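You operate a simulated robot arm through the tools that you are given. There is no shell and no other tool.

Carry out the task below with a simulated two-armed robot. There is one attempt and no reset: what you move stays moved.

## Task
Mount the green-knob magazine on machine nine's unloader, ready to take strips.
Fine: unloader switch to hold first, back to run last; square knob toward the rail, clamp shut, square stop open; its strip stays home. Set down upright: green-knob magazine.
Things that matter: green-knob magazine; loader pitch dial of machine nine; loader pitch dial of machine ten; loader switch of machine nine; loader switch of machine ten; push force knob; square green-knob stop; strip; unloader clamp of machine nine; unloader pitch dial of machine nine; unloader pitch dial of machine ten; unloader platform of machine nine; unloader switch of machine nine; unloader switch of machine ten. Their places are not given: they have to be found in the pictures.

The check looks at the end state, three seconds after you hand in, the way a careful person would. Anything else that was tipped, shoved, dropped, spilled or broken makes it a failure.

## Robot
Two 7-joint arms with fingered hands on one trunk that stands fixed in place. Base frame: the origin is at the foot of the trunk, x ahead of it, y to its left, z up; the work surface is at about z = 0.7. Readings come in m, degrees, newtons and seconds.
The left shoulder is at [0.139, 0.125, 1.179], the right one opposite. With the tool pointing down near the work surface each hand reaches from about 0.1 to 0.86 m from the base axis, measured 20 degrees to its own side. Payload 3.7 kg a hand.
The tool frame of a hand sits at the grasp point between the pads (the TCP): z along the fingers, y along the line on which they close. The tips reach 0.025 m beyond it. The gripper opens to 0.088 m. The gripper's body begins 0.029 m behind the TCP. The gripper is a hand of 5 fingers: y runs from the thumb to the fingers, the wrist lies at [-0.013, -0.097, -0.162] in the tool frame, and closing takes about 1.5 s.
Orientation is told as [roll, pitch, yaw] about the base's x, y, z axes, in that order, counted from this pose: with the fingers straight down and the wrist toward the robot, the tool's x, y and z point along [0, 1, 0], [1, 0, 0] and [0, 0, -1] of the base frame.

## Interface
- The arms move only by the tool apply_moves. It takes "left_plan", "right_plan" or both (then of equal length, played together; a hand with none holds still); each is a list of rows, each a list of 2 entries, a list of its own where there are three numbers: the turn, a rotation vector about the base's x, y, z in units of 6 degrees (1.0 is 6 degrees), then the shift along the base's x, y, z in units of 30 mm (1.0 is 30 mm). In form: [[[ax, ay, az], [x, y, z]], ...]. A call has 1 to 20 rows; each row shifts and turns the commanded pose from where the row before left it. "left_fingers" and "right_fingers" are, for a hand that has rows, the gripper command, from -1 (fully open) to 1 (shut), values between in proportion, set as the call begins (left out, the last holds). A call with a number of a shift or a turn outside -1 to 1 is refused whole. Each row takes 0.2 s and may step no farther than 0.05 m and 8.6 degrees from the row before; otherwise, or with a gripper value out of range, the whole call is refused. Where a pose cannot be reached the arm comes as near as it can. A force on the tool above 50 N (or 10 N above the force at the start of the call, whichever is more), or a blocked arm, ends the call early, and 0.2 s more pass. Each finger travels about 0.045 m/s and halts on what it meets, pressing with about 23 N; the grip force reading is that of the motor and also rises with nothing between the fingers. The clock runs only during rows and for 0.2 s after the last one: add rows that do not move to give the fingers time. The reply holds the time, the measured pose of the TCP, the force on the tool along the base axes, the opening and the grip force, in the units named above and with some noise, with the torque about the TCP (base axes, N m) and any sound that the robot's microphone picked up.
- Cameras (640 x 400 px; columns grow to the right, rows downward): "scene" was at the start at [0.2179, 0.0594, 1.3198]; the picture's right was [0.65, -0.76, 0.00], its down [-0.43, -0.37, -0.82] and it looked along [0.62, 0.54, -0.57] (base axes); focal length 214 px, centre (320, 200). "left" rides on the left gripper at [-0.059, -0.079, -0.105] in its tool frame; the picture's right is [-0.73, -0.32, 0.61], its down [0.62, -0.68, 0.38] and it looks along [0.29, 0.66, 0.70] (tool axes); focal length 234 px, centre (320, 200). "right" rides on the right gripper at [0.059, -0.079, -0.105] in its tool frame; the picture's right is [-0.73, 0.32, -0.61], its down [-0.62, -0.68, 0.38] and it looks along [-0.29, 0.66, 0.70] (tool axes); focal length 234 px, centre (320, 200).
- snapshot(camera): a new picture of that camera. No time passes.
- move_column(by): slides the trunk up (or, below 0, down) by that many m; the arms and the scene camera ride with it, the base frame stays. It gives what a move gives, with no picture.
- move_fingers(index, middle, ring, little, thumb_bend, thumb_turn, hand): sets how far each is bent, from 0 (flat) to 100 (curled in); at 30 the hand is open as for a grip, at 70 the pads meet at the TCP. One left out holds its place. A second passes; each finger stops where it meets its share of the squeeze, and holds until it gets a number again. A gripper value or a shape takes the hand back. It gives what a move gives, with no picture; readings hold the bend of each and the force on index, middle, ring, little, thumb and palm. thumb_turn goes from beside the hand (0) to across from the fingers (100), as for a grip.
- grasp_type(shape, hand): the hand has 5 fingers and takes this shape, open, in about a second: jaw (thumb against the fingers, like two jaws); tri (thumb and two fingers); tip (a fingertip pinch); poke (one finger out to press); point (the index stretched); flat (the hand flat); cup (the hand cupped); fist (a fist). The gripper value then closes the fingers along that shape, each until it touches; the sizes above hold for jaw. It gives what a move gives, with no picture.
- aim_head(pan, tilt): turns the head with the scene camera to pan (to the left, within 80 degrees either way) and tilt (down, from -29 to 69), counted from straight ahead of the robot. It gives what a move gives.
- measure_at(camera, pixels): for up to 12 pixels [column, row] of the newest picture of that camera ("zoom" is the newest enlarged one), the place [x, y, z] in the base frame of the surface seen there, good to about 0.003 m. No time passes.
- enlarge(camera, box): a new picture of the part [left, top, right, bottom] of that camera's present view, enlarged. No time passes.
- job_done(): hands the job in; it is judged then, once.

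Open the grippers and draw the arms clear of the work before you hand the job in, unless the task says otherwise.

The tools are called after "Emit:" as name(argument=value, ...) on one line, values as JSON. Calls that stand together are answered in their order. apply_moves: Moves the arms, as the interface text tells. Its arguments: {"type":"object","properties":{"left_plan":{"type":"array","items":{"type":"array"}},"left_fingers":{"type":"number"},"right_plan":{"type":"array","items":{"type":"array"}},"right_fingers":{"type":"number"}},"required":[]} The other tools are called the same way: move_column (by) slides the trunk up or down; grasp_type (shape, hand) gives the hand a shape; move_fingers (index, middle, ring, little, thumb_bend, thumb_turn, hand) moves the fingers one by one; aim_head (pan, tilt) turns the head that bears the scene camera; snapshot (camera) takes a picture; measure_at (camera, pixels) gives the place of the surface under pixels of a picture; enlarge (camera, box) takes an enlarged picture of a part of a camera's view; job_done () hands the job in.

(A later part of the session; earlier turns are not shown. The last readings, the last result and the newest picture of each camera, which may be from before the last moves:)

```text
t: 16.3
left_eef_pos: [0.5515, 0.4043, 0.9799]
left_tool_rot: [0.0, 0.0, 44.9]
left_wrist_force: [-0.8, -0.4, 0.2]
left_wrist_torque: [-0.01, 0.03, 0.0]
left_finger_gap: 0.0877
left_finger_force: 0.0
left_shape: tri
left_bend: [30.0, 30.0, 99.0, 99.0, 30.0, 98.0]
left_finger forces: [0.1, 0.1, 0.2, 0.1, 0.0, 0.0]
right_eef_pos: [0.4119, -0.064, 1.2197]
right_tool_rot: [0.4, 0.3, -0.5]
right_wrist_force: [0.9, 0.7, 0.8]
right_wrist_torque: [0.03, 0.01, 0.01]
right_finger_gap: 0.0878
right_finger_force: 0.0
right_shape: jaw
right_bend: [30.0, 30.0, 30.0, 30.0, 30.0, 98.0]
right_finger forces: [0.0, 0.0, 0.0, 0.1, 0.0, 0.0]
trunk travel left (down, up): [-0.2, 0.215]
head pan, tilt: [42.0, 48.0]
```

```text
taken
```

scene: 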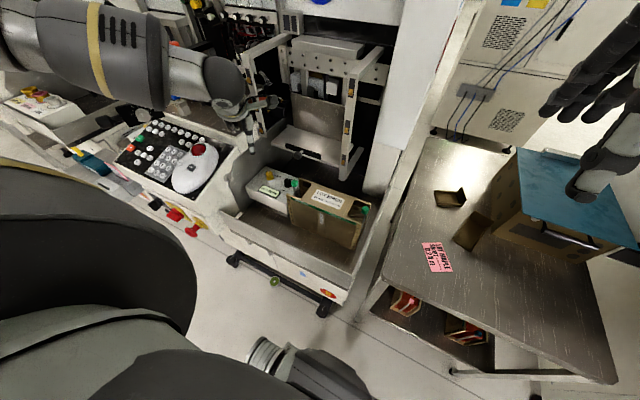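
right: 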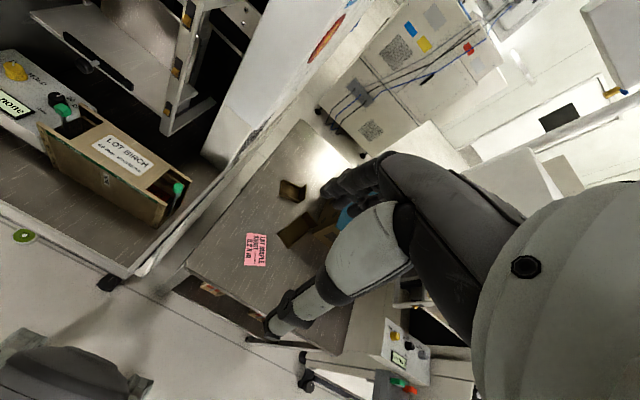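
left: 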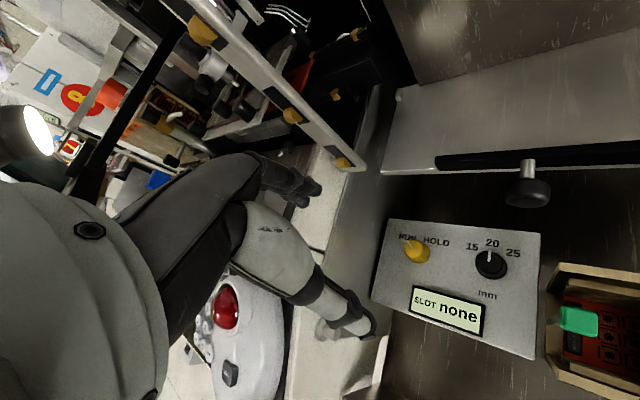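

The left camera now looks almost straight down on the panel; I zoom to read the pointer angles and measure the label positions.

Emit:
enlarge(camera="left", box=[380, 210, 540, 320])

Emit:
measure_at(camera="zoom", pixels=[[100, 110], [227, 130], [120, 128], [145, 150], [150, 190], [360, 145], [450, 130], [535, 170], [450, 170], [445, 205], [445, 240], [150, 215]])

```text
3.64 times, centred on (460, 265) of left
```

zoom: 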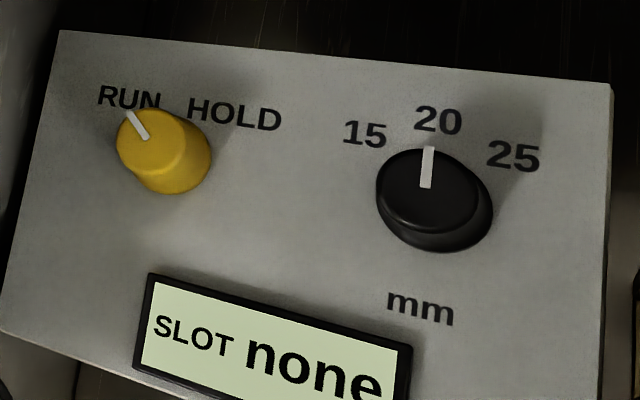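

```text
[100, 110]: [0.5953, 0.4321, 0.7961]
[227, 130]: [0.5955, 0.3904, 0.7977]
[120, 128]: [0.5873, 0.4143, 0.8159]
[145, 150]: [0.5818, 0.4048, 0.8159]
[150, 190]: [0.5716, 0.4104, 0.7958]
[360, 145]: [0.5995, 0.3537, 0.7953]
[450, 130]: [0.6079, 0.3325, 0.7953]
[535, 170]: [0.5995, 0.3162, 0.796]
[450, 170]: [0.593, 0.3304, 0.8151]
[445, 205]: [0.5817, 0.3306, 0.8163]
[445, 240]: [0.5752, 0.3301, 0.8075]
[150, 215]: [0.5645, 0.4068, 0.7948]
```

Measuring the yellow knob's top face edge to get its centre precisely.

Emit:
measure_at(camera="zoom", pixels=[[118, 142], [184, 152], [150, 176], [155, 112], [150, 145], [210, 160], [180, 192], [128, 110], [150, 139], [132, 98], [236, 115], [427, 190]])

```text
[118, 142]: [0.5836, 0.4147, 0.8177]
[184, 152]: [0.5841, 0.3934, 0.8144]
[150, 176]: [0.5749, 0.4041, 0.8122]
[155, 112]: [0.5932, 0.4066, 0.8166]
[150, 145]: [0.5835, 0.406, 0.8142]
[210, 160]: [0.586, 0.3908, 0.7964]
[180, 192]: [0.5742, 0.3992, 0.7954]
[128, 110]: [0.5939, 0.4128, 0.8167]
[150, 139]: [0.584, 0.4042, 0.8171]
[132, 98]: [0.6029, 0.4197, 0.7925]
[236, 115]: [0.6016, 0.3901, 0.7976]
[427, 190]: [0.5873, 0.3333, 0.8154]
```

Switch centre ≈ (0.584, 0.405), top z 0.815. I need the fingertip geometry of the tri shape relative to the TCP; zoom on the left hand in the left camera and half-close it first.

Emit:
apply_moves(left_plan=[[[0, 0, 0], [0, 0, 0]], [[0, 0, 0], [0, 0, 0]], [[0, 0, 0], [0, 0, 0]], [[0, 0, 0], [0, 0, 0]], [[0, 0, 0], [0, 0, 0]], [[0, 0, 0], [0, 0, 0]]], left_fingers=0)

Emit:
snapshot(camera="left")

Emit:
enlarge(camera="left", box=[220, 140, 420, 350])

```text
t: 17.7
left_eef_pos: [0.5502, 0.4041, 0.9803]
left_tool_rot: [-0.1, 0.0, 45.1]
left_wrist_force: [1.3, 0.6, -0.1]
left_wrist_torque: [-0.01, 0.04, 0.01]
left_finger_gap: 0.0446
left_finger_force: 0.0
left_shape: tri
left_bend: [74.0, 44.0, 99.0, 99.0, 69.0, 100.0]
left_finger forces: [0.0, 0.0, 0.0, 0.1, 0.1, 0.0]
right_eef_pos: [0.4116, -0.0638, 1.2185]
right_tool_rot: [0.4, 0.3, -0.5]
right_wrist_force: [0.3, -0.3, -0.4]
right_wrist_torque: [0.02, -0.02, 0.03]
right_finger_gap: 0.088
right_finger_force: 0.1
right_shape: jaw
right_bend: [30.0, 30.0, 30.0, 30.0, 30.0, 98.0]
right_finger forces: [0.0, 0.0, 0.0, 0.0, 0.1, 0.1]
trunk travel left (down, up): [-0.2, 0.215]
head pan, tilt: [42.0, 48.0]
```

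```text
taken
```

left: 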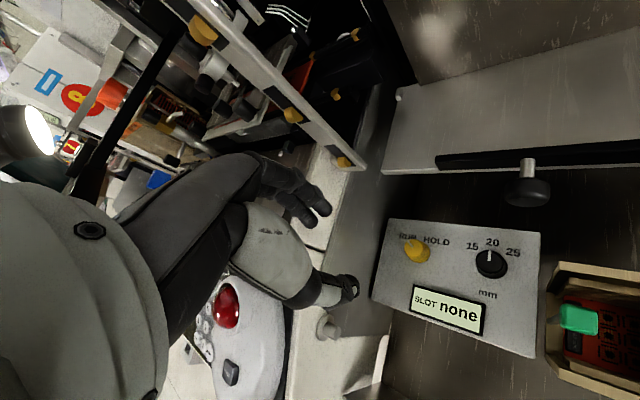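

```text
1.90 times, centred on (320, 245) of left
```

zoom: 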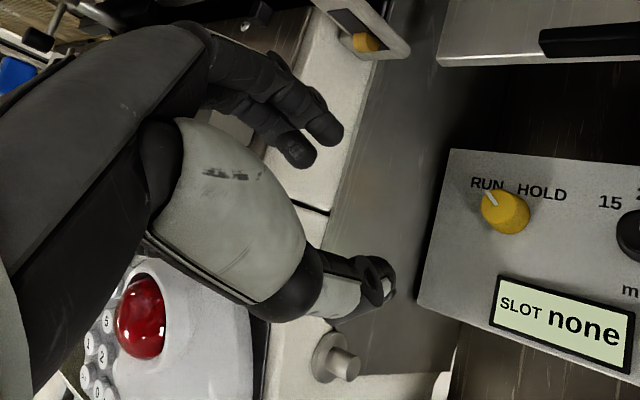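

Measuring fingertip positions in the zoom: index (300,158), middle (332,132), thumb tip (385,290).

Emit:
measure_at(camera="zoom", pixels=[[300, 160], [312, 158], [335, 135], [341, 122], [375, 300], [388, 270], [385, 290], [340, 260], [290, 130], [310, 105], [230, 40], [280, 300]])

```text
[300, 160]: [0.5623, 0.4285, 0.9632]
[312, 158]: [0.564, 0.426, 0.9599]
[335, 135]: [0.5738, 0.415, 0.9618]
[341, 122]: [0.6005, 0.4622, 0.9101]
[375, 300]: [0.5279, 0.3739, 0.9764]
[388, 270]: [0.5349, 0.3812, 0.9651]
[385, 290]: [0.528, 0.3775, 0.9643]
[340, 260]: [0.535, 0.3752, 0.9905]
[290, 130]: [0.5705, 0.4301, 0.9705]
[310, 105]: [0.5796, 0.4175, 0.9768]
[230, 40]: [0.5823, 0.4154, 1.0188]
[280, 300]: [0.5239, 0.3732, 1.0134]
```

The tri grip is centred on the TCP. I check the left post's lower end position to judge clearance.

Emit:
measure_at(camera="left", pixels=[[352, 168], [365, 166], [335, 165], [343, 162], [322, 130], [300, 100], [290, 115], [402, 95], [528, 190], [528, 165], [400, 170], [380, 172]])

```text
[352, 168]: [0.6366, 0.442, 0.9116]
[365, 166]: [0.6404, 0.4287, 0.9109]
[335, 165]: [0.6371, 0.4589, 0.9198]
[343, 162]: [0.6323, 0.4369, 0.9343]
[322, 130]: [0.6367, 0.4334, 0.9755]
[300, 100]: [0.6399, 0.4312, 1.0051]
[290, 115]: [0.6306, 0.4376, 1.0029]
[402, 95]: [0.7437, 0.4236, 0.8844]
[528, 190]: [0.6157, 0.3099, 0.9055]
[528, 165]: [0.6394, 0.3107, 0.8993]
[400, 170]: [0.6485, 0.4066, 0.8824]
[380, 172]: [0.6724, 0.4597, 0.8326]
```

I measure the hand's back/knuckles to judge how far they protrude.

Emit:
measure_at(camera="left", pixels=[[250, 156], [235, 157], [215, 165], [195, 172], [170, 185], [140, 205], [270, 155], [290, 168], [260, 160], [245, 180], [265, 190], [180, 200]])

```text
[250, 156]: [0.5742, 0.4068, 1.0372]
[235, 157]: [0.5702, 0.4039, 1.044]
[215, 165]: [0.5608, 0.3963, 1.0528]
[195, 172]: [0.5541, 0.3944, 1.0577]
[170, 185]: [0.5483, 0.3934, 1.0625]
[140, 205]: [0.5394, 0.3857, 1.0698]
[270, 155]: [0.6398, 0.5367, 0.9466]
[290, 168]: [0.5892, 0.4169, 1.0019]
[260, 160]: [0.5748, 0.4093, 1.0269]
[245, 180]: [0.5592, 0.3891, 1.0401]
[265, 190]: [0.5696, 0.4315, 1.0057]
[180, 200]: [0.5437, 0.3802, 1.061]
```

The hand's back slopes away from the machine, so a straight-down approach clears the post. Moving above the switch, then partly down.

Emit:
apply_moves(left_plan=[[[0, 0, 0], [0.37, 0.007, -0.5]], [[0, 0, 0], [0.37, 0.007, -0.5]], [[0, 0, 0], [0.37, 0.007, -0.5]], [[0, 0, 0], [0, 0, -0.5]], [[0, 0, 0], [0, 0, -0.5]], [[0, 0, 0], [0, 0, -0.5]], [[0, 0, 0], [0, 0, -0.5]], [[0, 0, 0], [0, 0, 0]]])

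Emit:
snapshot(camera="left")

Emit:
enlarge(camera="scene", box=[200, 60, 340, 220])

```text
t: 19.5
left_eef_pos: [0.5858, 0.4066, 0.8741]
left_tool_rot: [0.0, 0.1, 44.9]
left_wrist_force: [-0.3, 0.1, 0.3]
left_wrist_torque: [0.02, 0.0, 0.01]
left_finger_gap: 0.0444
left_finger_force: 0.1
left_shape: tri
left_bend: [74.0, 44.0, 99.0, 99.0, 69.0, 100.0]
left_finger forces: [0.0, 0.0, 0.0, 0.1, 0.0, 0.1]
right_eef_pos: [0.4105, -0.0642, 1.2199]
right_tool_rot: [0.3, 0.3, -0.4]
right_wrist_force: [0.1, -0.6, 0.2]
right_wrist_torque: [0.0, 0.0, -0.01]
right_finger_gap: 0.0879
right_finger_force: 0.1
right_shape: jaw
right_bend: [30.0, 30.0, 30.0, 30.0, 30.0, 98.0]
right_finger forces: [0.0, 0.0, 0.0, 0.1, 0.0, 0.0]
trunk travel left (down, up): [-0.2, 0.215]
head pan, tilt: [42.0, 48.0]
```

```text
taken
```

left: 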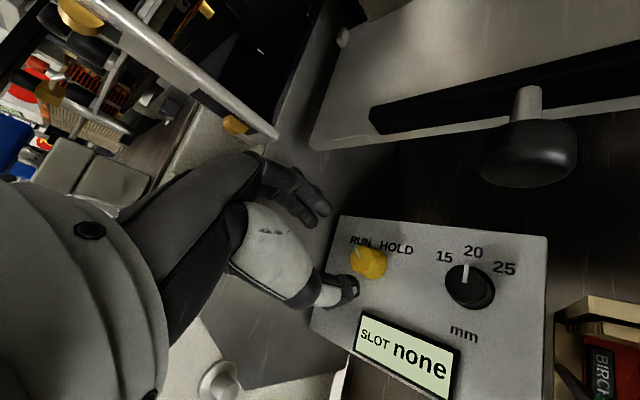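

```text
2.50 times, centred on (270, 140) of scene
```

zoom: 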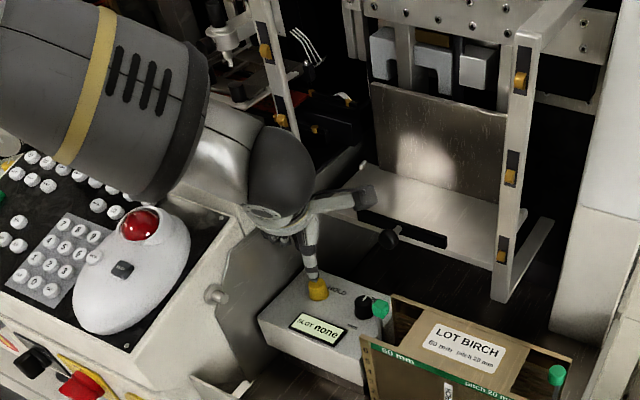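

I check the dark part extending right at zoom (360,195) to see what it is and its clearance from the clamp knob.

Emit:
measure_at(camera="zoom", pixels=[[370, 190], [350, 200], [330, 200], [312, 265], [306, 235], [280, 180], [362, 205], [317, 285], [390, 238]])

Emit:
enlarge(camera="scene", box=[280, 110, 360, 200])

```text
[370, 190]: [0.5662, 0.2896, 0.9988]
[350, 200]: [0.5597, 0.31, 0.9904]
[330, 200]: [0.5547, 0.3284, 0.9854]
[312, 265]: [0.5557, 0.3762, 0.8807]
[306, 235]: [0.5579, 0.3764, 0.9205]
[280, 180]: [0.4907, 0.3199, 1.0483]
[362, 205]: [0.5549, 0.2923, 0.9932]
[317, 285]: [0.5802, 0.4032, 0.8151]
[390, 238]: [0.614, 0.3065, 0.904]
```

```text
4.44 times, centred on (320, 155) of scene
```

zoom: 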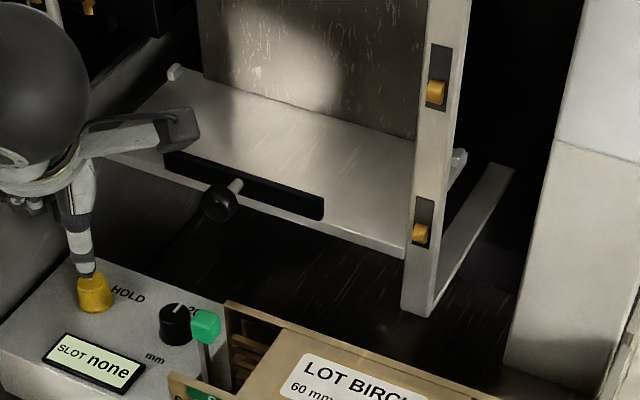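

That is just the wrist camera box; it stays ~20 mm clear of the clamp knob. Descending around the switch knob.

Emit:
apply_moves(left_plan=[[[0, 0, 0], [-0.02, -0.02, -0.4]], [[0, 0, 0], [-0.02, -0.02, -0.4]], [[0, 0, 0], [0, 0, -0.4]], [[0, 0, 0], [0, 0, -0.35]], [[0, 0, 0], [0, 0, 0]]])

Emit:
snapshot(camera="left")

Emit:
enlarge(camera="scene", box=[250, 120, 350, 210])

```text
t: 20.7
left_eef_pos: [0.5831, 0.4048, 0.8279]
left_tool_rot: [0.0, 0.1, 45.0]
left_wrist_force: [1.2, 0.6, -0.8]
left_wrist_torque: [0.02, 0.0, -0.03]
left_finger_gap: 0.0442
left_finger_force: 0.0
left_shape: tri
left_bend: [74.0, 44.0, 99.0, 99.0, 69.0, 100.0]
left_finger forces: [0.1, 0.0, 0.0, 0.0, 0.1, 0.0]
right_eef_pos: [0.4109, -0.0636, 1.2183]
right_tool_rot: [0.3, 0.3, -0.4]
right_wrist_force: [0.4, -0.3, -0.6]
right_wrist_torque: [-0.01, 0.01, 0.02]
right_finger_gap: 0.0877
right_finger_force: 0.0
right_shape: jaw
right_bend: [30.0, 30.0, 30.0, 30.0, 30.0, 98.0]
right_finger forces: [0.0, 0.1, 0.0, 0.1, 0.0, 0.0]
trunk travel left (down, up): [-0.2, 0.215]
head pan, tilt: [42.0, 48.0]
```

```text
taken
```

left: 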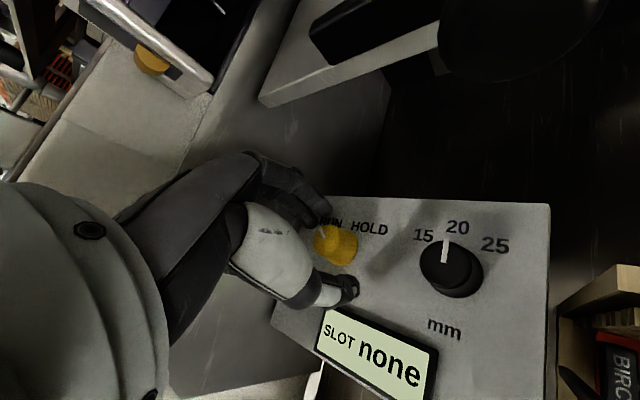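

```text
4.44 times, centred on (300, 165) of scene
```

zoom: 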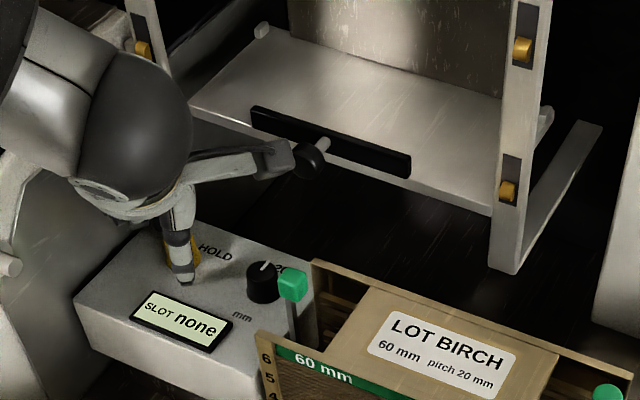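

Fingers straddle the knob but only overlap its top ~8 mm; I lower ~8 mm more and then close gently.

Emit:
apply_moves(left_plan=[[[0, 0, 0], [0, 0, -0.15]], [[0, 0, 0], [0, 0, -0.12]], [[0, 0, 0], [0, 0, 0]]])

Emit:
enlarge(camera="left", box=[260, 150, 420, 310])

```text
t: 21.5
left_eef_pos: [0.5825, 0.4044, 0.821]
left_tool_rot: [-0.1, -0.1, 45.0]
left_wrist_force: [-0.7, 0.5, 3.8]
left_wrist_torque: [0.05, 0.0, 0.03]
left_finger_gap: 0.0444
left_finger_force: 0.2
left_shape: tri
left_bend: [74.0, 44.0, 99.0, 99.0, 69.0, 100.0]
left_finger forces: [0.6, 1.7, 0.0, 0.0, 0.9, 0.0]
right_eef_pos: [0.411, -0.0649, 1.2199]
right_tool_rot: [0.3, 0.3, -0.3]
right_wrist_force: [-0.3, 0.0, -0.5]
right_wrist_torque: [0.01, -0.01, 0.0]
right_finger_gap: 0.088
right_finger_force: 0.0
right_shape: jaw
right_bend: [30.0, 30.0, 30.0, 30.0, 30.0, 98.0]
right_finger forces: [0.0, 0.1, 0.1, 0.0, 0.0, 0.1]
trunk travel left (down, up): [-0.2, 0.215]
head pan, tilt: [42.0, 48.0]
```

```text
2.50 times, centred on (340, 230) of left
```

zoom: 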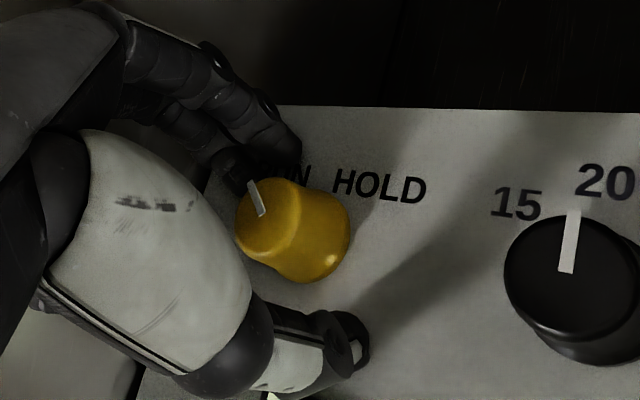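

The tips touch the panel lightly (3.8 N). I raise 3 mm and close on the knob.

Emit:
apply_moves(left_plan=[[[0, 0, 0], [0, 0, 0.12]], [[0, 0, 0], [0, 0, 0]]])

Emit:
apply_moves(left_plan=[[[0, 0, 0], [0, 0, 0]], [[0, 0, 0], [0, 0, 0]], [[0, 0, 0], [0, 0, 0]], [[0, 0, 0], [0, 0, 0]], [[0, 0, 0], [0, 0, 0]]], left_fingers=0.9)

Emit:
enlarge(camera="left", box=[260, 150, 420, 310])

```text
t: 22.1
left_eef_pos: [0.5821, 0.4029, 0.8232]
left_tool_rot: [-0.1, -0.1, 44.8]
left_wrist_force: [-0.4, -0.7, 0.5]
left_wrist_torque: [-0.02, -0.01, 0.0]
left_finger_gap: 0.0445
left_finger_force: 0.0
left_shape: tri
left_bend: [74.0, 44.0, 99.0, 99.0, 69.0, 100.0]
left_finger forces: [0.0, 0.0, 0.0, 0.0, 0.0, 0.0]
right_eef_pos: [0.4119, -0.0637, 1.2201]
right_tool_rot: [0.2, 0.2, -0.4]
right_wrist_force: [0.3, -0.9, 1.0]
right_wrist_torque: [0.04, 0.01, 0.0]
right_finger_gap: 0.0874
right_finger_force: 0.0
right_shape: jaw
right_bend: [30.0, 30.0, 30.0, 30.0, 30.0, 98.0]
right_finger forces: [0.0, 0.1, 0.0, 0.0, 0.0, 0.1]
trunk travel left (down, up): [-0.2, 0.215]
head pan, tilt: [42.0, 48.0]
```

```text
t: 23.3
left_eef_pos: [0.5825, 0.4041, 0.8243]
left_tool_rot: [0.0, 0.0, 45.0]
left_wrist_force: [1.6, 1.8, -0.1]
left_wrist_torque: [0.06, -0.08, 0.0]
left_finger_gap: 0.0146
left_finger_force: 23.3
left_shape: tri
left_bend: [73.0, 60.0, 100.0, 100.0, 74.0, 100.0]
left_finger forces: [11.3, 11.0, 0.0, 0.1, 20.0, 0.1]
right_eef_pos: [0.4104, -0.0636, 1.22]
right_tool_rot: [0.3, 0.2, -0.3]
right_wrist_force: [-0.1, 0.6, 0.6]
right_wrist_torque: [0.01, -0.01, 0.03]
right_finger_gap: 0.0878
right_finger_force: 0.2
right_shape: jaw
right_bend: [30.0, 30.0, 30.0, 30.0, 30.0, 98.0]
right_finger forces: [0.1, 0.1, 0.1, 0.0, 0.0, 0.0]
trunk travel left (down, up): [-0.2, 0.215]
head pan, tilt: [42.0, 48.0]
```

```text
2.50 times, centred on (340, 230) of left
```

zoom: 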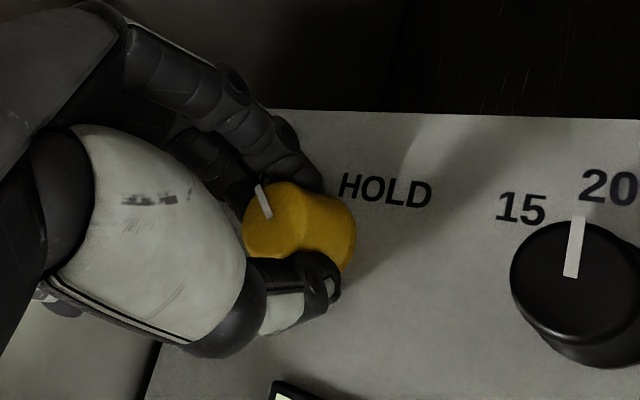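

Gripped firmly (11/11/20 N). Turn clockwise from RUN toward HOLD, about 84°, then look.

Emit:
apply_moves(left_plan=[[[0, 0, -1], [0, 0, 0]], [[0, 0, -1], [0, 0, 0]], [[0, 0, -1], [0, 0, 0]], [[0, 0, -1], [0, 0, 0]], [[0, 0, -1], [0, 0, 0]], [[0, 0, -1], [0, 0, 0]], [[0, 0, -1], [0, 0, 0]], [[0, 0, -1], [0, 0, 0]], [[0, 0, -1], [0, 0, 0]], [[0, 0, -1], [0, 0, 0]], [[0, 0, -1], [0, 0, 0]], [[0, 0, -1], [0, 0, 0]], [[0, 0, -1], [0, 0, 0]], [[0, 0, -1], [0, 0, 0]], [[0, 0, 0], [0, 0, 0]]])

Emit:
snapshot(camera="left")

Emit:
enlarge(camera="scene", box=[230, 100, 370, 220])

```text
t: 26.0
left_eef_pos: [0.576, 0.3939, 0.8254]
left_tool_rot: [-0.7, 0.0, -28.3]
left_wrist_force: [-16.8, -18.5, 12.2]
left_wrist_torque: [4.3, -0.83, 2.24]
left_finger_gap: 0.0121
left_finger_force: 23.0
left_shape: tri
left_bend: [75.0, 58.0, 100.0, 100.0, 73.0, 100.0]
left_finger forces: [0.1, 9.9, 0.1, 0.1, 19.1, 0.1]
right_eef_pos: [0.4096, -0.0667, 1.2233]
right_tool_rot: [0.6, 0.1, -0.8]
right_wrist_force: [-1.0, -0.1, -0.6]
right_wrist_torque: [0.01, 0.0, -0.04]
right_finger_gap: 0.0878
right_finger_force: 0.1
right_shape: jaw
right_bend: [30.0, 30.0, 30.0, 30.0, 30.0, 98.0]
right_finger forces: [0.0, 0.0, 0.1, 0.0, 0.0, 0.0]
trunk travel left (down, up): [-0.2, 0.215]
head pan, tilt: [42.0, 48.0]
stopped in row 13 (left hand): the force on the tool passed its limit at 57 N (the readings are from after the stop); the commanded pose is now the measured one
```

```text
taken
```

left: 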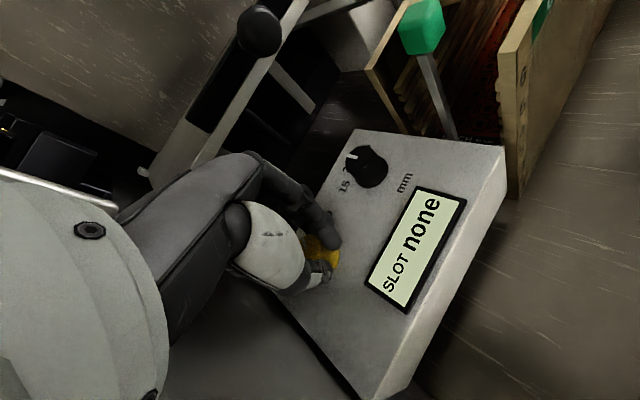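

```text
3.33 times, centred on (300, 160) of scene
```

zoom: 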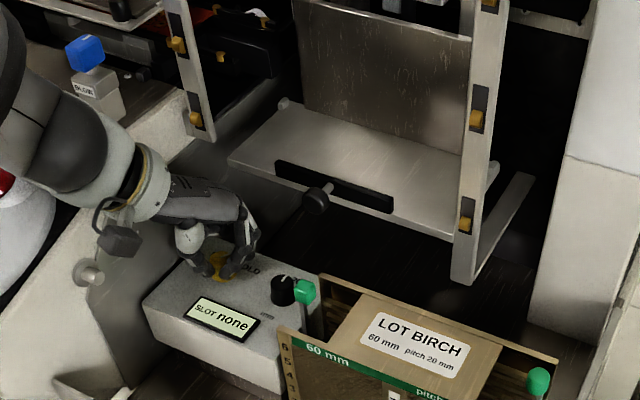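

The turn stopped at about 73° with a lateral force. I zoom to see the knob pointer and what may be touching.

Emit:
enlarge(camera="left", box=[250, 180, 410, 310])

Emit:
enlarge(camera="scene", box=[230, 140, 320, 200])

```text
3.08 times, centred on (330, 245) of left
```

zoom: 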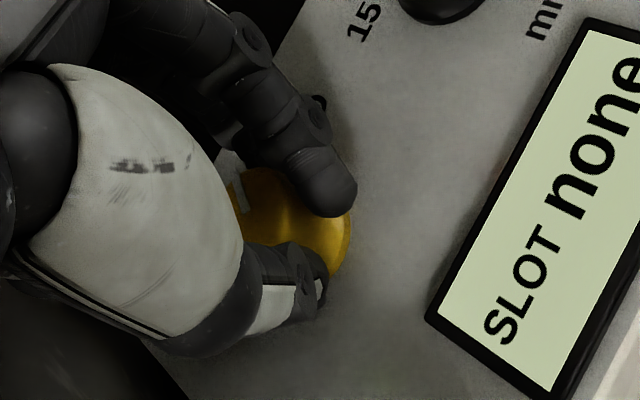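

```text
6.67 times, centred on (275, 170) of scene
```

zoom: 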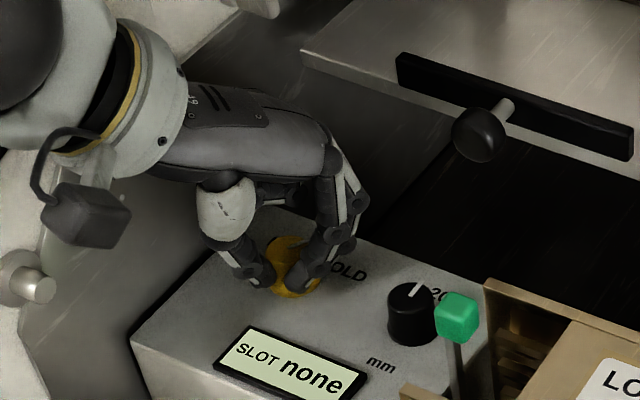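

The pointer line at (238,185) now points about −45° (HOLD side), so the stop was reached. I release and lift.

Emit:
apply_moves(left_plan=[[[0, 0, 0], [0, 0, 0]], [[0, 0, 0], [0, 0, 0]], [[0, 0, 0], [0, 0, 0]], [[0, 0, 0], [0, 0, 0]]], left_fingers=-0.3)

Emit:
snapshot(camera="left")

```text
t: 27.0
left_eef_pos: [0.5789, 0.3952, 0.8241]
left_tool_rot: [-0.6, 0.2, -28.2]
left_wrist_force: [-11.1, -27.2, 12.7]
left_wrist_torque: [3.53, -0.58, 1.81]
left_finger_gap: 0.0567
left_finger_force: 0.2
left_shape: tri
left_bend: [73.0, 39.0, 99.0, 99.0, 62.0, 100.0]
left_finger forces: [0.0, 0.1, 0.0, 0.0, 0.0, 0.1]
right_eef_pos: [0.4096, -0.0689, 1.2215]
right_tool_rot: [0.9, 0.3, -0.7]
right_wrist_force: [0.1, 0.2, -0.7]
right_wrist_torque: [0.02, 0.01, -0.01]
right_finger_gap: 0.0878
right_finger_force: 0.1
right_shape: jaw
right_bend: [30.0, 30.0, 30.0, 30.0, 30.0, 98.0]
right_finger forces: [0.0, 0.0, 0.0, 0.0, 0.0, 0.1]
trunk travel left (down, up): [-0.2, 0.215]
head pan, tilt: [42.0, 48.0]
```

```text
taken
```

left: 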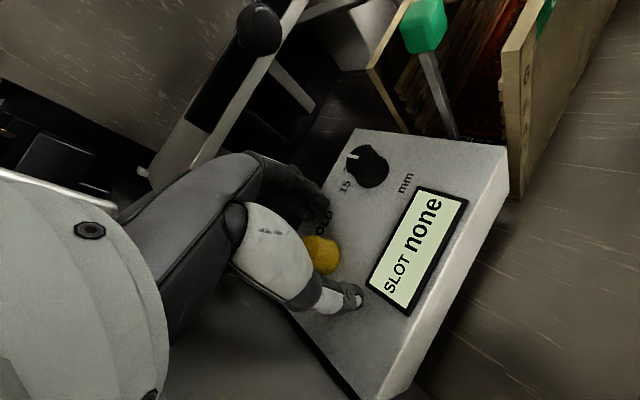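

A residual force (−11,−27,13 N) remains with fingers open, so the hand's left side is leaning on the tray's left wall (y≈0.46). I ease away by going up and slightly right.

Emit:
apply_moves(left_plan=[[[0, 0, 0], [-0.05, -0.15, 0.2]], [[0, 0, 0], [0, -0.1, 0.4]], [[0, 0, 0], [0, 0, 0.6]], [[0, 0, 0], [0, 0, 0.8]], [[0, 0, 0.5], [-0.5, 0, 1]], [[0, 0, 0.5], [-0.8, 0, 1]], [[0, 0, 0.5], [-0.8, 0, 1]], [[0, 0, 0.5], [-0.8, 0, 1]], [[0, 0, 0.5], [-0.8, 0, 0.6]], [[0, 0, 0], [0, 0, 0]]])

Emit:
snapshot(camera="left")

Emit:
enlarge(camera="scene", box=[230, 140, 350, 220])

```text
t: 29.2
left_eef_pos: [0.4678, 0.392, 1.0179]
left_tool_rot: [-0.9, 0.3, -13.0]
left_wrist_force: [0.1, -0.4, -0.4]
left_wrist_torque: [-0.02, 0.0, -0.01]
left_finger_gap: 0.0569
left_finger_force: 0.1
left_shape: tri
left_bend: [73.0, 39.0, 99.0, 99.0, 62.0, 100.0]
left_finger forces: [0.1, 0.1, 0.0, 0.1, 0.0, 0.1]
right_eef_pos: [0.4127, -0.062, 1.2207]
right_tool_rot: [0.5, 0.4, -0.7]
right_wrist_force: [0.0, 0.5, -0.1]
right_wrist_torque: [0.0, 0.0, 0.04]
right_finger_gap: 0.0876
right_finger_force: 0.1
right_shape: jaw
right_bend: [30.0, 30.0, 30.0, 30.0, 30.0, 98.0]
right_finger forces: [0.1, 0.0, 0.0, 0.1, 0.0, 0.1]
trunk travel left (down, up): [-0.2, 0.215]
head pan, tilt: [42.0, 48.0]
```

```text
taken
```

left: 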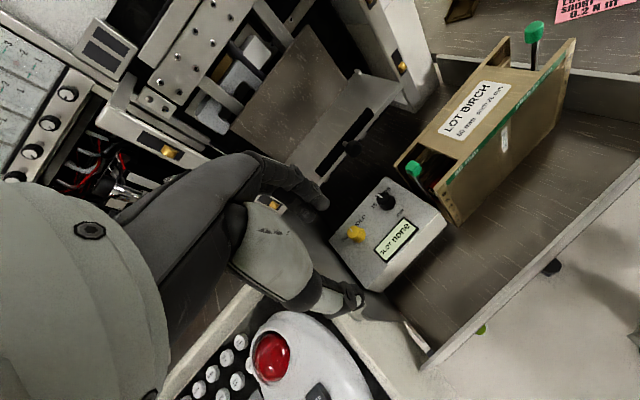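

```text
5.00 times, centred on (290, 180) of scene
```

zoom: 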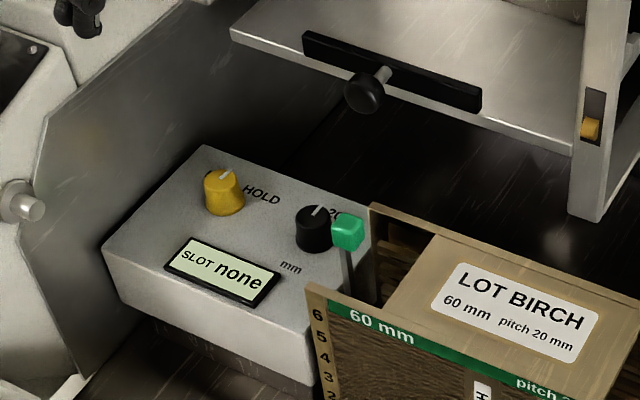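

The pointer seems not fully at HOLD; zooming to measure its direction.

Emit:
enlarge(camera="left", box=[325, 180, 445, 290])

Emit:
enlarge(camera="scene", box=[260, 165, 310, 200])

```text
3.64 times, centred on (385, 235) of left
```

zoom: 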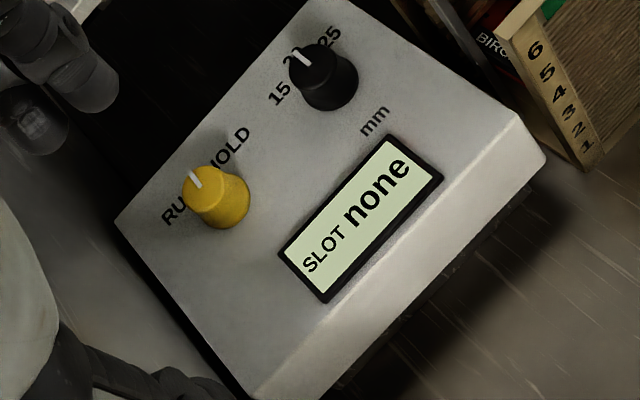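

```text
11.43 times, centred on (285, 182) of scene
```

zoom: 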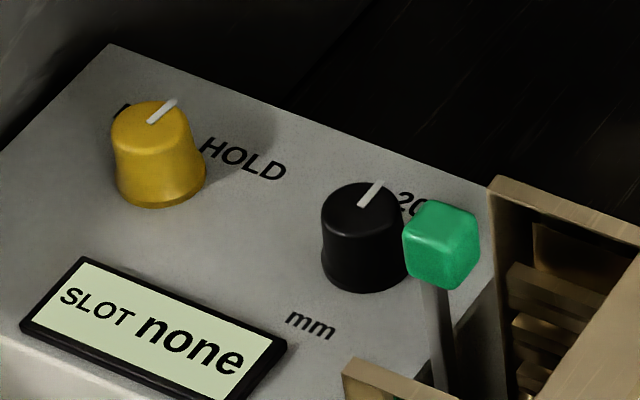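

The pointer is now straight ahead (~0°), halfway. I re-approach at yaw +45° and turn a further ~50°, avoiding the wall contact.

Emit:
apply_moves(left_plan=[[[0.15, -0.05, 0.88], [0.35, 0.0394, -0.2]], [[0, 0, 0.88], [0.35, 0.0394, -0.3]], [[0, 0, 0.88], [0.35, 0.0394, -0.4]], [[0, 0, 0.88], [0.35, 0.0394, -0.4]], [[0, 0, 0.88], [0.35, 0.0394, -0.45]], [[0, 0, 0.88], [0.35, 0.0394, -0.45]], [[0, 0, 0.88], [0.35, 0.0394, -0.45]], [[0, 0, 0.88], [0.35, 0.0394, -0.45]], [[0, 0, 0.88], [0.35, 0.0394, -0.45]], [[0, 0, 0.88], [0.35, 0.0394, -0.45]], [[0, 0, 0.88], [0.35, 0.0394, -0.45]], [[0, 0, 0], [0, 0, 0]], [[0, 0, 0], [0, 0, 0]]], left_fingers=0)

Emit:
snapshot(camera="left")

```text
t: 32.0
left_eef_pos: [0.5821, 0.4036, 0.8849]
left_tool_rot: [0.2, 0.1, 45.1]
left_wrist_force: [-0.2, 0.0, -0.4]
left_wrist_torque: [0.01, 0.01, 0.0]
left_finger_gap: 0.0446
left_finger_force: 0.1
left_shape: tri
left_bend: [74.0, 44.0, 99.0, 99.0, 69.0, 100.0]
left_finger forces: [0.0, 0.1, 0.0, 0.0, 0.0, 0.0]
right_eef_pos: [0.4128, -0.0636, 1.2204]
right_tool_rot: [0.6, 0.4, -0.8]
right_wrist_force: [-0.4, 1.2, -0.4]
right_wrist_torque: [-0.01, -0.02, -0.01]
right_finger_gap: 0.0878
right_finger_force: 0.0
right_shape: jaw
right_bend: [30.0, 30.0, 30.0, 30.0, 30.0, 98.0]
right_finger forces: [0.0, 0.1, 0.0, 0.1, 0.0, 0.0]
trunk travel left (down, up): [-0.2, 0.215]
head pan, tilt: [42.0, 48.0]
```

```text
taken
```

left: 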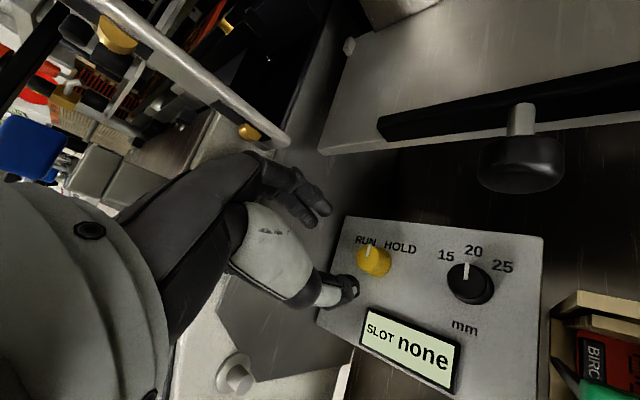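

Pointer confirmed straight ahead. Descend onto the knob and close.

Emit:
apply_moves(left_plan=[[[0, 0, 0], [0.03, 0.02, -0.4]], [[0, 0, 0], [0.03, 0.02, -0.4]], [[0, 0, 0], [0, 0, -0.4]], [[0, 0, 0], [0, 0, -0.4]], [[0, 0, 0], [0, 0, -0.4]], [[0, 0, 0], [0, 0, 0]]])

Emit:
apply_moves(left_plan=[[[0, 0, 0], [0, 0, 0]], [[0, 0, 0], [0, 0, 0]], [[0, 0, 0], [0, 0, 0]], [[0, 0, 0], [0, 0, 0]], [[0, 0, 0], [0, 0, 0]], [[0, 0, 0], [0, 0, 0]]], left_fingers=1)

Emit:
apply_moves(left_plan=[[[0, 0, -0.8], [0, 0, 0]], [[0, 0, -0.8], [0, 0, 0]], [[0, 0, -0.8], [0, 0, 0]], [[0, 0, -0.8], [0, 0, 0]], [[0, 0, 0], [0, 0, 0]]])

Emit:
enlarge(camera="left", box=[250, 160, 410, 300])

```text
t: 33.4
left_eef_pos: [0.5829, 0.4066, 0.8264]
left_tool_rot: [0.0, 0.2, 45.0]
left_wrist_force: [0.3, 0.1, 0.2]
left_wrist_torque: [0.03, -0.02, 0.02]
left_finger_gap: 0.0445
left_finger_force: 0.1
left_shape: tri
left_bend: [74.0, 44.0, 99.0, 99.0, 69.0, 100.0]
left_finger forces: [0.1, 0.0, 0.1, 0.0, 0.0, 0.0]
right_eef_pos: [0.4127, -0.063, 1.2214]
right_tool_rot: [0.6, 0.4, -0.8]
right_wrist_force: [0.9, 0.3, -0.3]
right_wrist_torque: [0.01, -0.01, -0.01]
right_finger_gap: 0.0874
right_finger_force: 0.0
right_shape: jaw
right_bend: [30.0, 30.0, 30.0, 30.0, 30.0, 98.0]
right_finger forces: [0.0, 0.1, 0.0, 0.0, 0.0, 0.0]
trunk travel left (down, up): [-0.2, 0.215]
head pan, tilt: [42.0, 48.0]
```

```text
t: 34.8
left_eef_pos: [0.5846, 0.4059, 0.8261]
left_tool_rot: [0.3, 0.2, 45.0]
left_wrist_force: [-1.2, -0.3, -1.5]
left_wrist_torque: [-0.01, 0.03, -0.03]
left_finger_gap: 0.0156
left_finger_force: 22.8
left_shape: tri
left_bend: [73.0, 62.0, 100.0, 100.0, 74.0, 100.0]
left_finger forces: [10.2, 9.8, 0.1, 0.1, 20.8, 0.1]
right_eef_pos: [0.4133, -0.0638, 1.2222]
right_tool_rot: [0.6, 0.4, -0.8]
right_wrist_force: [-0.1, 0.9, 0.0]
right_wrist_torque: [0.02, 0.01, -0.02]
right_finger_gap: 0.0879
right_finger_force: 0.1
right_shape: jaw
right_bend: [30.0, 30.0, 30.0, 30.0, 30.0, 98.0]
right_finger forces: [0.1, 0.1, 0.1, 0.0, 0.0, 0.0]
trunk travel left (down, up): [-0.2, 0.215]
head pan, tilt: [42.0, 48.0]
```

```text
t: 36.0
left_eef_pos: [0.5839, 0.407, 0.8263]
left_tool_rot: [0.2, 0.0, 25.8]
left_wrist_force: [0.9, 1.6, -1.8]
left_wrist_torque: [0.08, -0.08, 0.03]
left_finger_gap: 0.0154
left_finger_force: 22.9
left_shape: tri
left_bend: [73.0, 62.0, 100.0, 100.0, 74.0, 100.0]
left_finger forces: [10.9, 11.7, 0.0, 0.1, 20.4, 0.0]
right_eef_pos: [0.4127, -0.0632, 1.2222]
right_tool_rot: [0.7, 0.4, -0.7]
right_wrist_force: [0.0, 0.6, -0.9]
right_wrist_torque: [-0.03, 0.01, 0.02]
right_finger_gap: 0.0878
right_finger_force: 0.1
right_shape: jaw
right_bend: [30.0, 30.0, 30.0, 30.0, 30.0, 98.0]
right_finger forces: [0.1, 0.0, 0.0, 0.0, 0.0, 0.0]
trunk travel left (down, up): [-0.2, 0.215]
head pan, tilt: [42.0, 48.0]
```

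```text
2.86 times, centred on (330, 230) of left
```

zoom: 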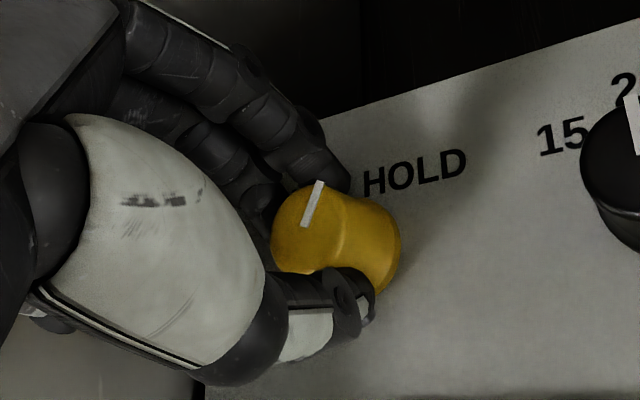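

The knob turns with the hand (pointer now clearly right of forward). Continue the turn ~25° more.

Emit:
apply_moves(left_plan=[[[0, 0, -0.8], [0, 0, 0]], [[0, 0, -0.8], [0, 0, 0]], [[0, 0, -0.8], [0, 0, 0]], [[0, 0, -0.8], [0, 0, 0]], [[0, 0, -0.8], [0, 0, 0]], [[0, 0, 0], [0, 0, 0]]])

Emit:
enlarge(camera="left", box=[250, 160, 410, 300])

```text
t: 37.4
left_eef_pos: [0.5843, 0.4075, 0.8261]
left_tool_rot: [0.2, 0.2, 1.9]
left_wrist_force: [1.6, 5.2, 0.1]
left_wrist_torque: [0.12, -0.09, 0.1]
left_finger_gap: 0.0149
left_finger_force: 23.4
left_shape: tri
left_bend: [73.0, 62.0, 100.0, 100.0, 75.0, 100.0]
left_finger forces: [12.0, 12.5, 0.0, 0.0, 20.8, 0.0]
right_eef_pos: [0.4123, -0.0644, 1.2211]
right_tool_rot: [0.6, 0.4, -0.8]
right_wrist_force: [-0.1, 0.0, -0.4]
right_wrist_torque: [-0.05, 0.0, 0.0]
right_finger_gap: 0.0878
right_finger_force: 0.0
right_shape: jaw
right_bend: [30.0, 30.0, 30.0, 30.0, 30.0, 98.0]
right_finger forces: [0.1, 0.0, 0.1, 0.1, 0.0, 0.1]
trunk travel left (down, up): [-0.2, 0.215]
head pan, tilt: [42.0, 48.0]
```

```text
2.86 times, centred on (330, 230) of left
```

zoom: 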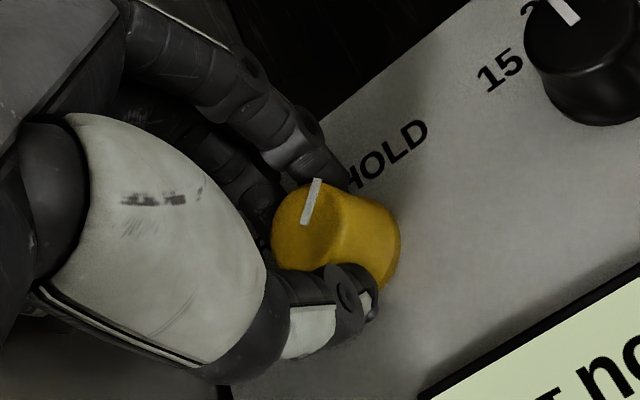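

Pointer is now ≈45° right of the dial's forward pointer. I nudge 4° more to make sure it seats, then open and lift.

Emit:
apply_moves(left_plan=[[[0, 0, -0.5], [0, 0, 0]], [[0, 0, -0.4], [0, 0, 0]], [[0, 0, 0], [0, 0, 0]]])

Emit:
apply_moves(left_plan=[[[0, 0, 0], [0, 0, 0]], [[0, 0, 0], [0, 0, 0]], [[0, 0, 0], [0, 0, 0]], [[0, 0, 0], [0, 0, 0]], [[0, 0, 0], [0, 0, 0]]], left_fingers=-0.1)

Emit:
apply_moves(left_plan=[[[0, 0, 0], [0, 0, 0.4]], [[0, 0, 0], [0, 0, 0.7]], [[0, 0, 0], [0, 0, 0.8]], [[0, 0, 0], [-0.5, 0, 1]], [[0, 0, 0], [-0.8, 0, 1]], [[0, 0, 0], [-0.8, 0, 1]], [[0, 0, 0], [-0.8, 0, 1]], [[0, 0, 0], [0, 0, 0]]])

Emit:
snapshot(camera="left")

Emit:
enlarge(camera="scene", box=[260, 160, 320, 202])

```text
t: 38.2
left_eef_pos: [0.5844, 0.4059, 0.8262]
left_tool_rot: [0.2, 0.1, -3.6]
left_wrist_force: [2.7, 8.5, 2.1]
left_wrist_torque: [0.23, -0.1, 0.14]
left_finger_gap: 0.0156
left_finger_force: 22.7
left_shape: tri
left_bend: [73.0, 62.0, 100.0, 100.0, 75.0, 100.0]
left_finger forces: [12.4, 13.8, 0.1, 0.0, 21.1, 0.1]
right_eef_pos: [0.4131, -0.0629, 1.222]
right_tool_rot: [0.5, 0.4, -0.8]
right_wrist_force: [0.5, -0.2, 0.6]
right_wrist_torque: [-0.01, 0.03, -0.01]
right_finger_gap: 0.0878
right_finger_force: 0.1
right_shape: jaw
right_bend: [30.0, 30.0, 30.0, 30.0, 30.0, 98.0]
right_finger forces: [0.0, 0.0, 0.1, 0.0, 0.0, 0.0]
trunk travel left (down, up): [-0.2, 0.215]
head pan, tilt: [42.0, 48.0]
```

```text
t: 39.4
left_eef_pos: [0.5839, 0.4063, 0.8264]
left_tool_rot: [0.1, 0.1, -3.5]
left_wrist_force: [-0.2, 0.4, -0.6]
left_wrist_torque: [0.01, 0.0, 0.01]
left_finger_gap: 0.0481
left_finger_force: 0.1
left_shape: tri
left_bend: [74.0, 43.0, 99.0, 99.0, 67.0, 100.0]
left_finger forces: [0.0, 0.0, 0.1, 0.1, 0.1, 0.0]
right_eef_pos: [0.4121, -0.0639, 1.2204]
right_tool_rot: [0.6, 0.4, -0.7]
right_wrist_force: [0.1, -0.3, 0.3]
right_wrist_torque: [0.06, -0.02, -0.01]
right_finger_gap: 0.0878
right_finger_force: 0.0
right_shape: jaw
right_bend: [30.0, 30.0, 30.0, 30.0, 30.0, 98.0]
right_finger forces: [0.0, 0.1, 0.0, 0.1, 0.0, 0.0]
trunk travel left (down, up): [-0.2, 0.215]
head pan, tilt: [42.0, 48.0]
```

```text
t: 41.2
left_eef_pos: [0.4958, 0.407, 1.0028]
left_tool_rot: [0.1, 0.2, -3.6]
left_wrist_force: [-0.6, -1.2, 0.1]
left_wrist_torque: [0.02, 0.02, 0.03]
left_finger_gap: 0.0481
left_finger_force: 0.0
left_shape: tri
left_bend: [74.0, 42.0, 99.0, 99.0, 67.0, 100.0]
left_finger forces: [0.1, 0.0, 0.0, 0.1, 0.0, 0.2]
right_eef_pos: [0.4135, -0.0624, 1.2216]
right_tool_rot: [0.6, 0.5, -0.8]
right_wrist_force: [0.4, 0.2, -0.5]
right_wrist_torque: [-0.03, 0.03, -0.04]
right_finger_gap: 0.0876
right_finger_force: 0.0
right_shape: jaw
right_bend: [30.0, 30.0, 30.0, 30.0, 30.0, 98.0]
right_finger forces: [0.1, 0.0, 0.0, 0.0, 0.0, 0.1]
trunk travel left (down, up): [-0.2, 0.215]
head pan, tilt: [42.0, 48.0]
```

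```text
taken
```

left: 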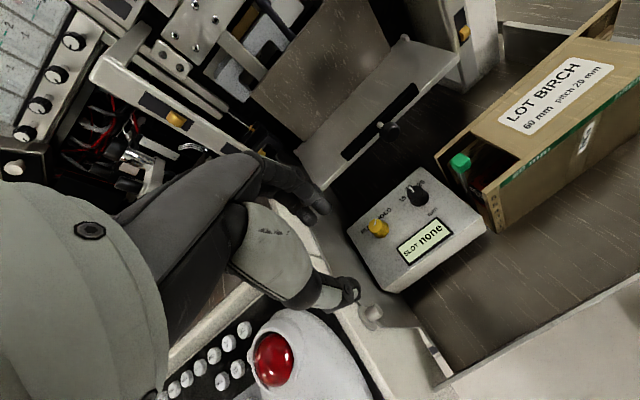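

```text
9.52 times, centred on (290, 181) of scene
```

zoom: 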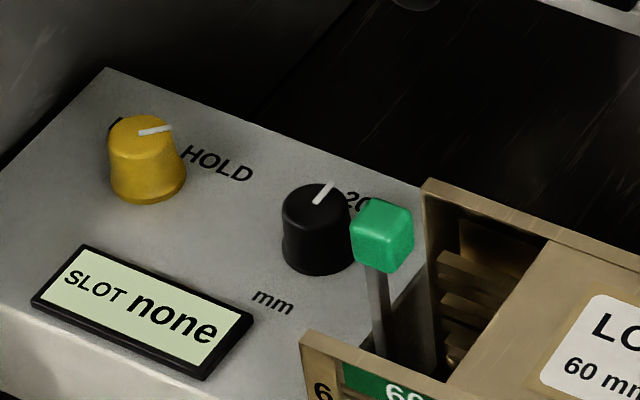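

The pointer now aims at "HOLD". I verify by measuring and zooming with the left camera.

Emit:
measure_at(camera="zoom", pixels=[[140, 132], [168, 127], [148, 145], [316, 202], [332, 184], [215, 162]])

Emit:
enlarge(camera="left", box=[340, 160, 480, 290])

```text
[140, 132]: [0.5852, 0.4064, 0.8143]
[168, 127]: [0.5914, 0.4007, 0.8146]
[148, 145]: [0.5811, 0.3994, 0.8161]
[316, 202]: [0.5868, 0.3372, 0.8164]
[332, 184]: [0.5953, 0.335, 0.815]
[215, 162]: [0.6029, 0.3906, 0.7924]
```

```text
3.08 times, centred on (410, 225) of left
```

zoom: 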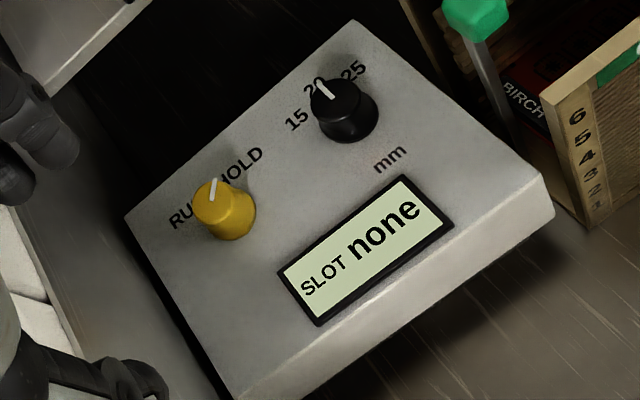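

Switch is at HOLD (−43°). Now inspect the magazine's left end and the strip inside with zooms.

Emit:
enlarge(camera="left", box=[430, 140, 520, 240])

Emit:
snapshot(camera="right")

Emit:
enlarge(camera="scene", box=[280, 160, 380, 270])

```text
4.00 times, centred on (475, 190) of left
```

zoom: 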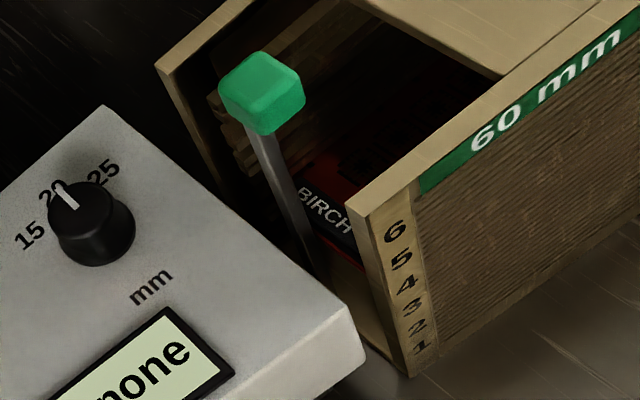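

```text
taken
```

right: 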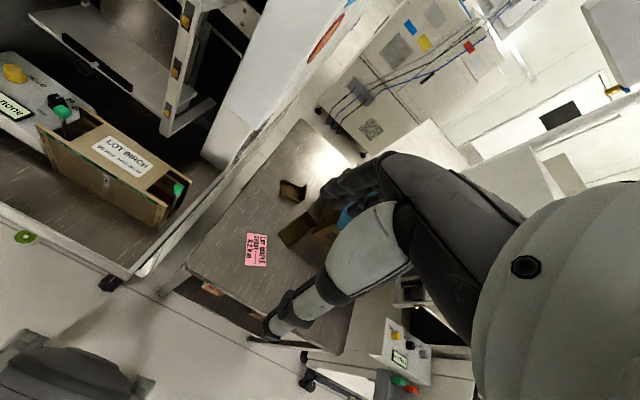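

```text
3.64 times, centred on (330, 215) of scene
```

zoom: 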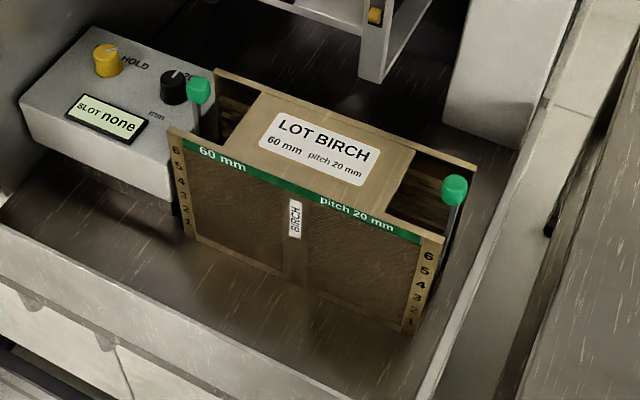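

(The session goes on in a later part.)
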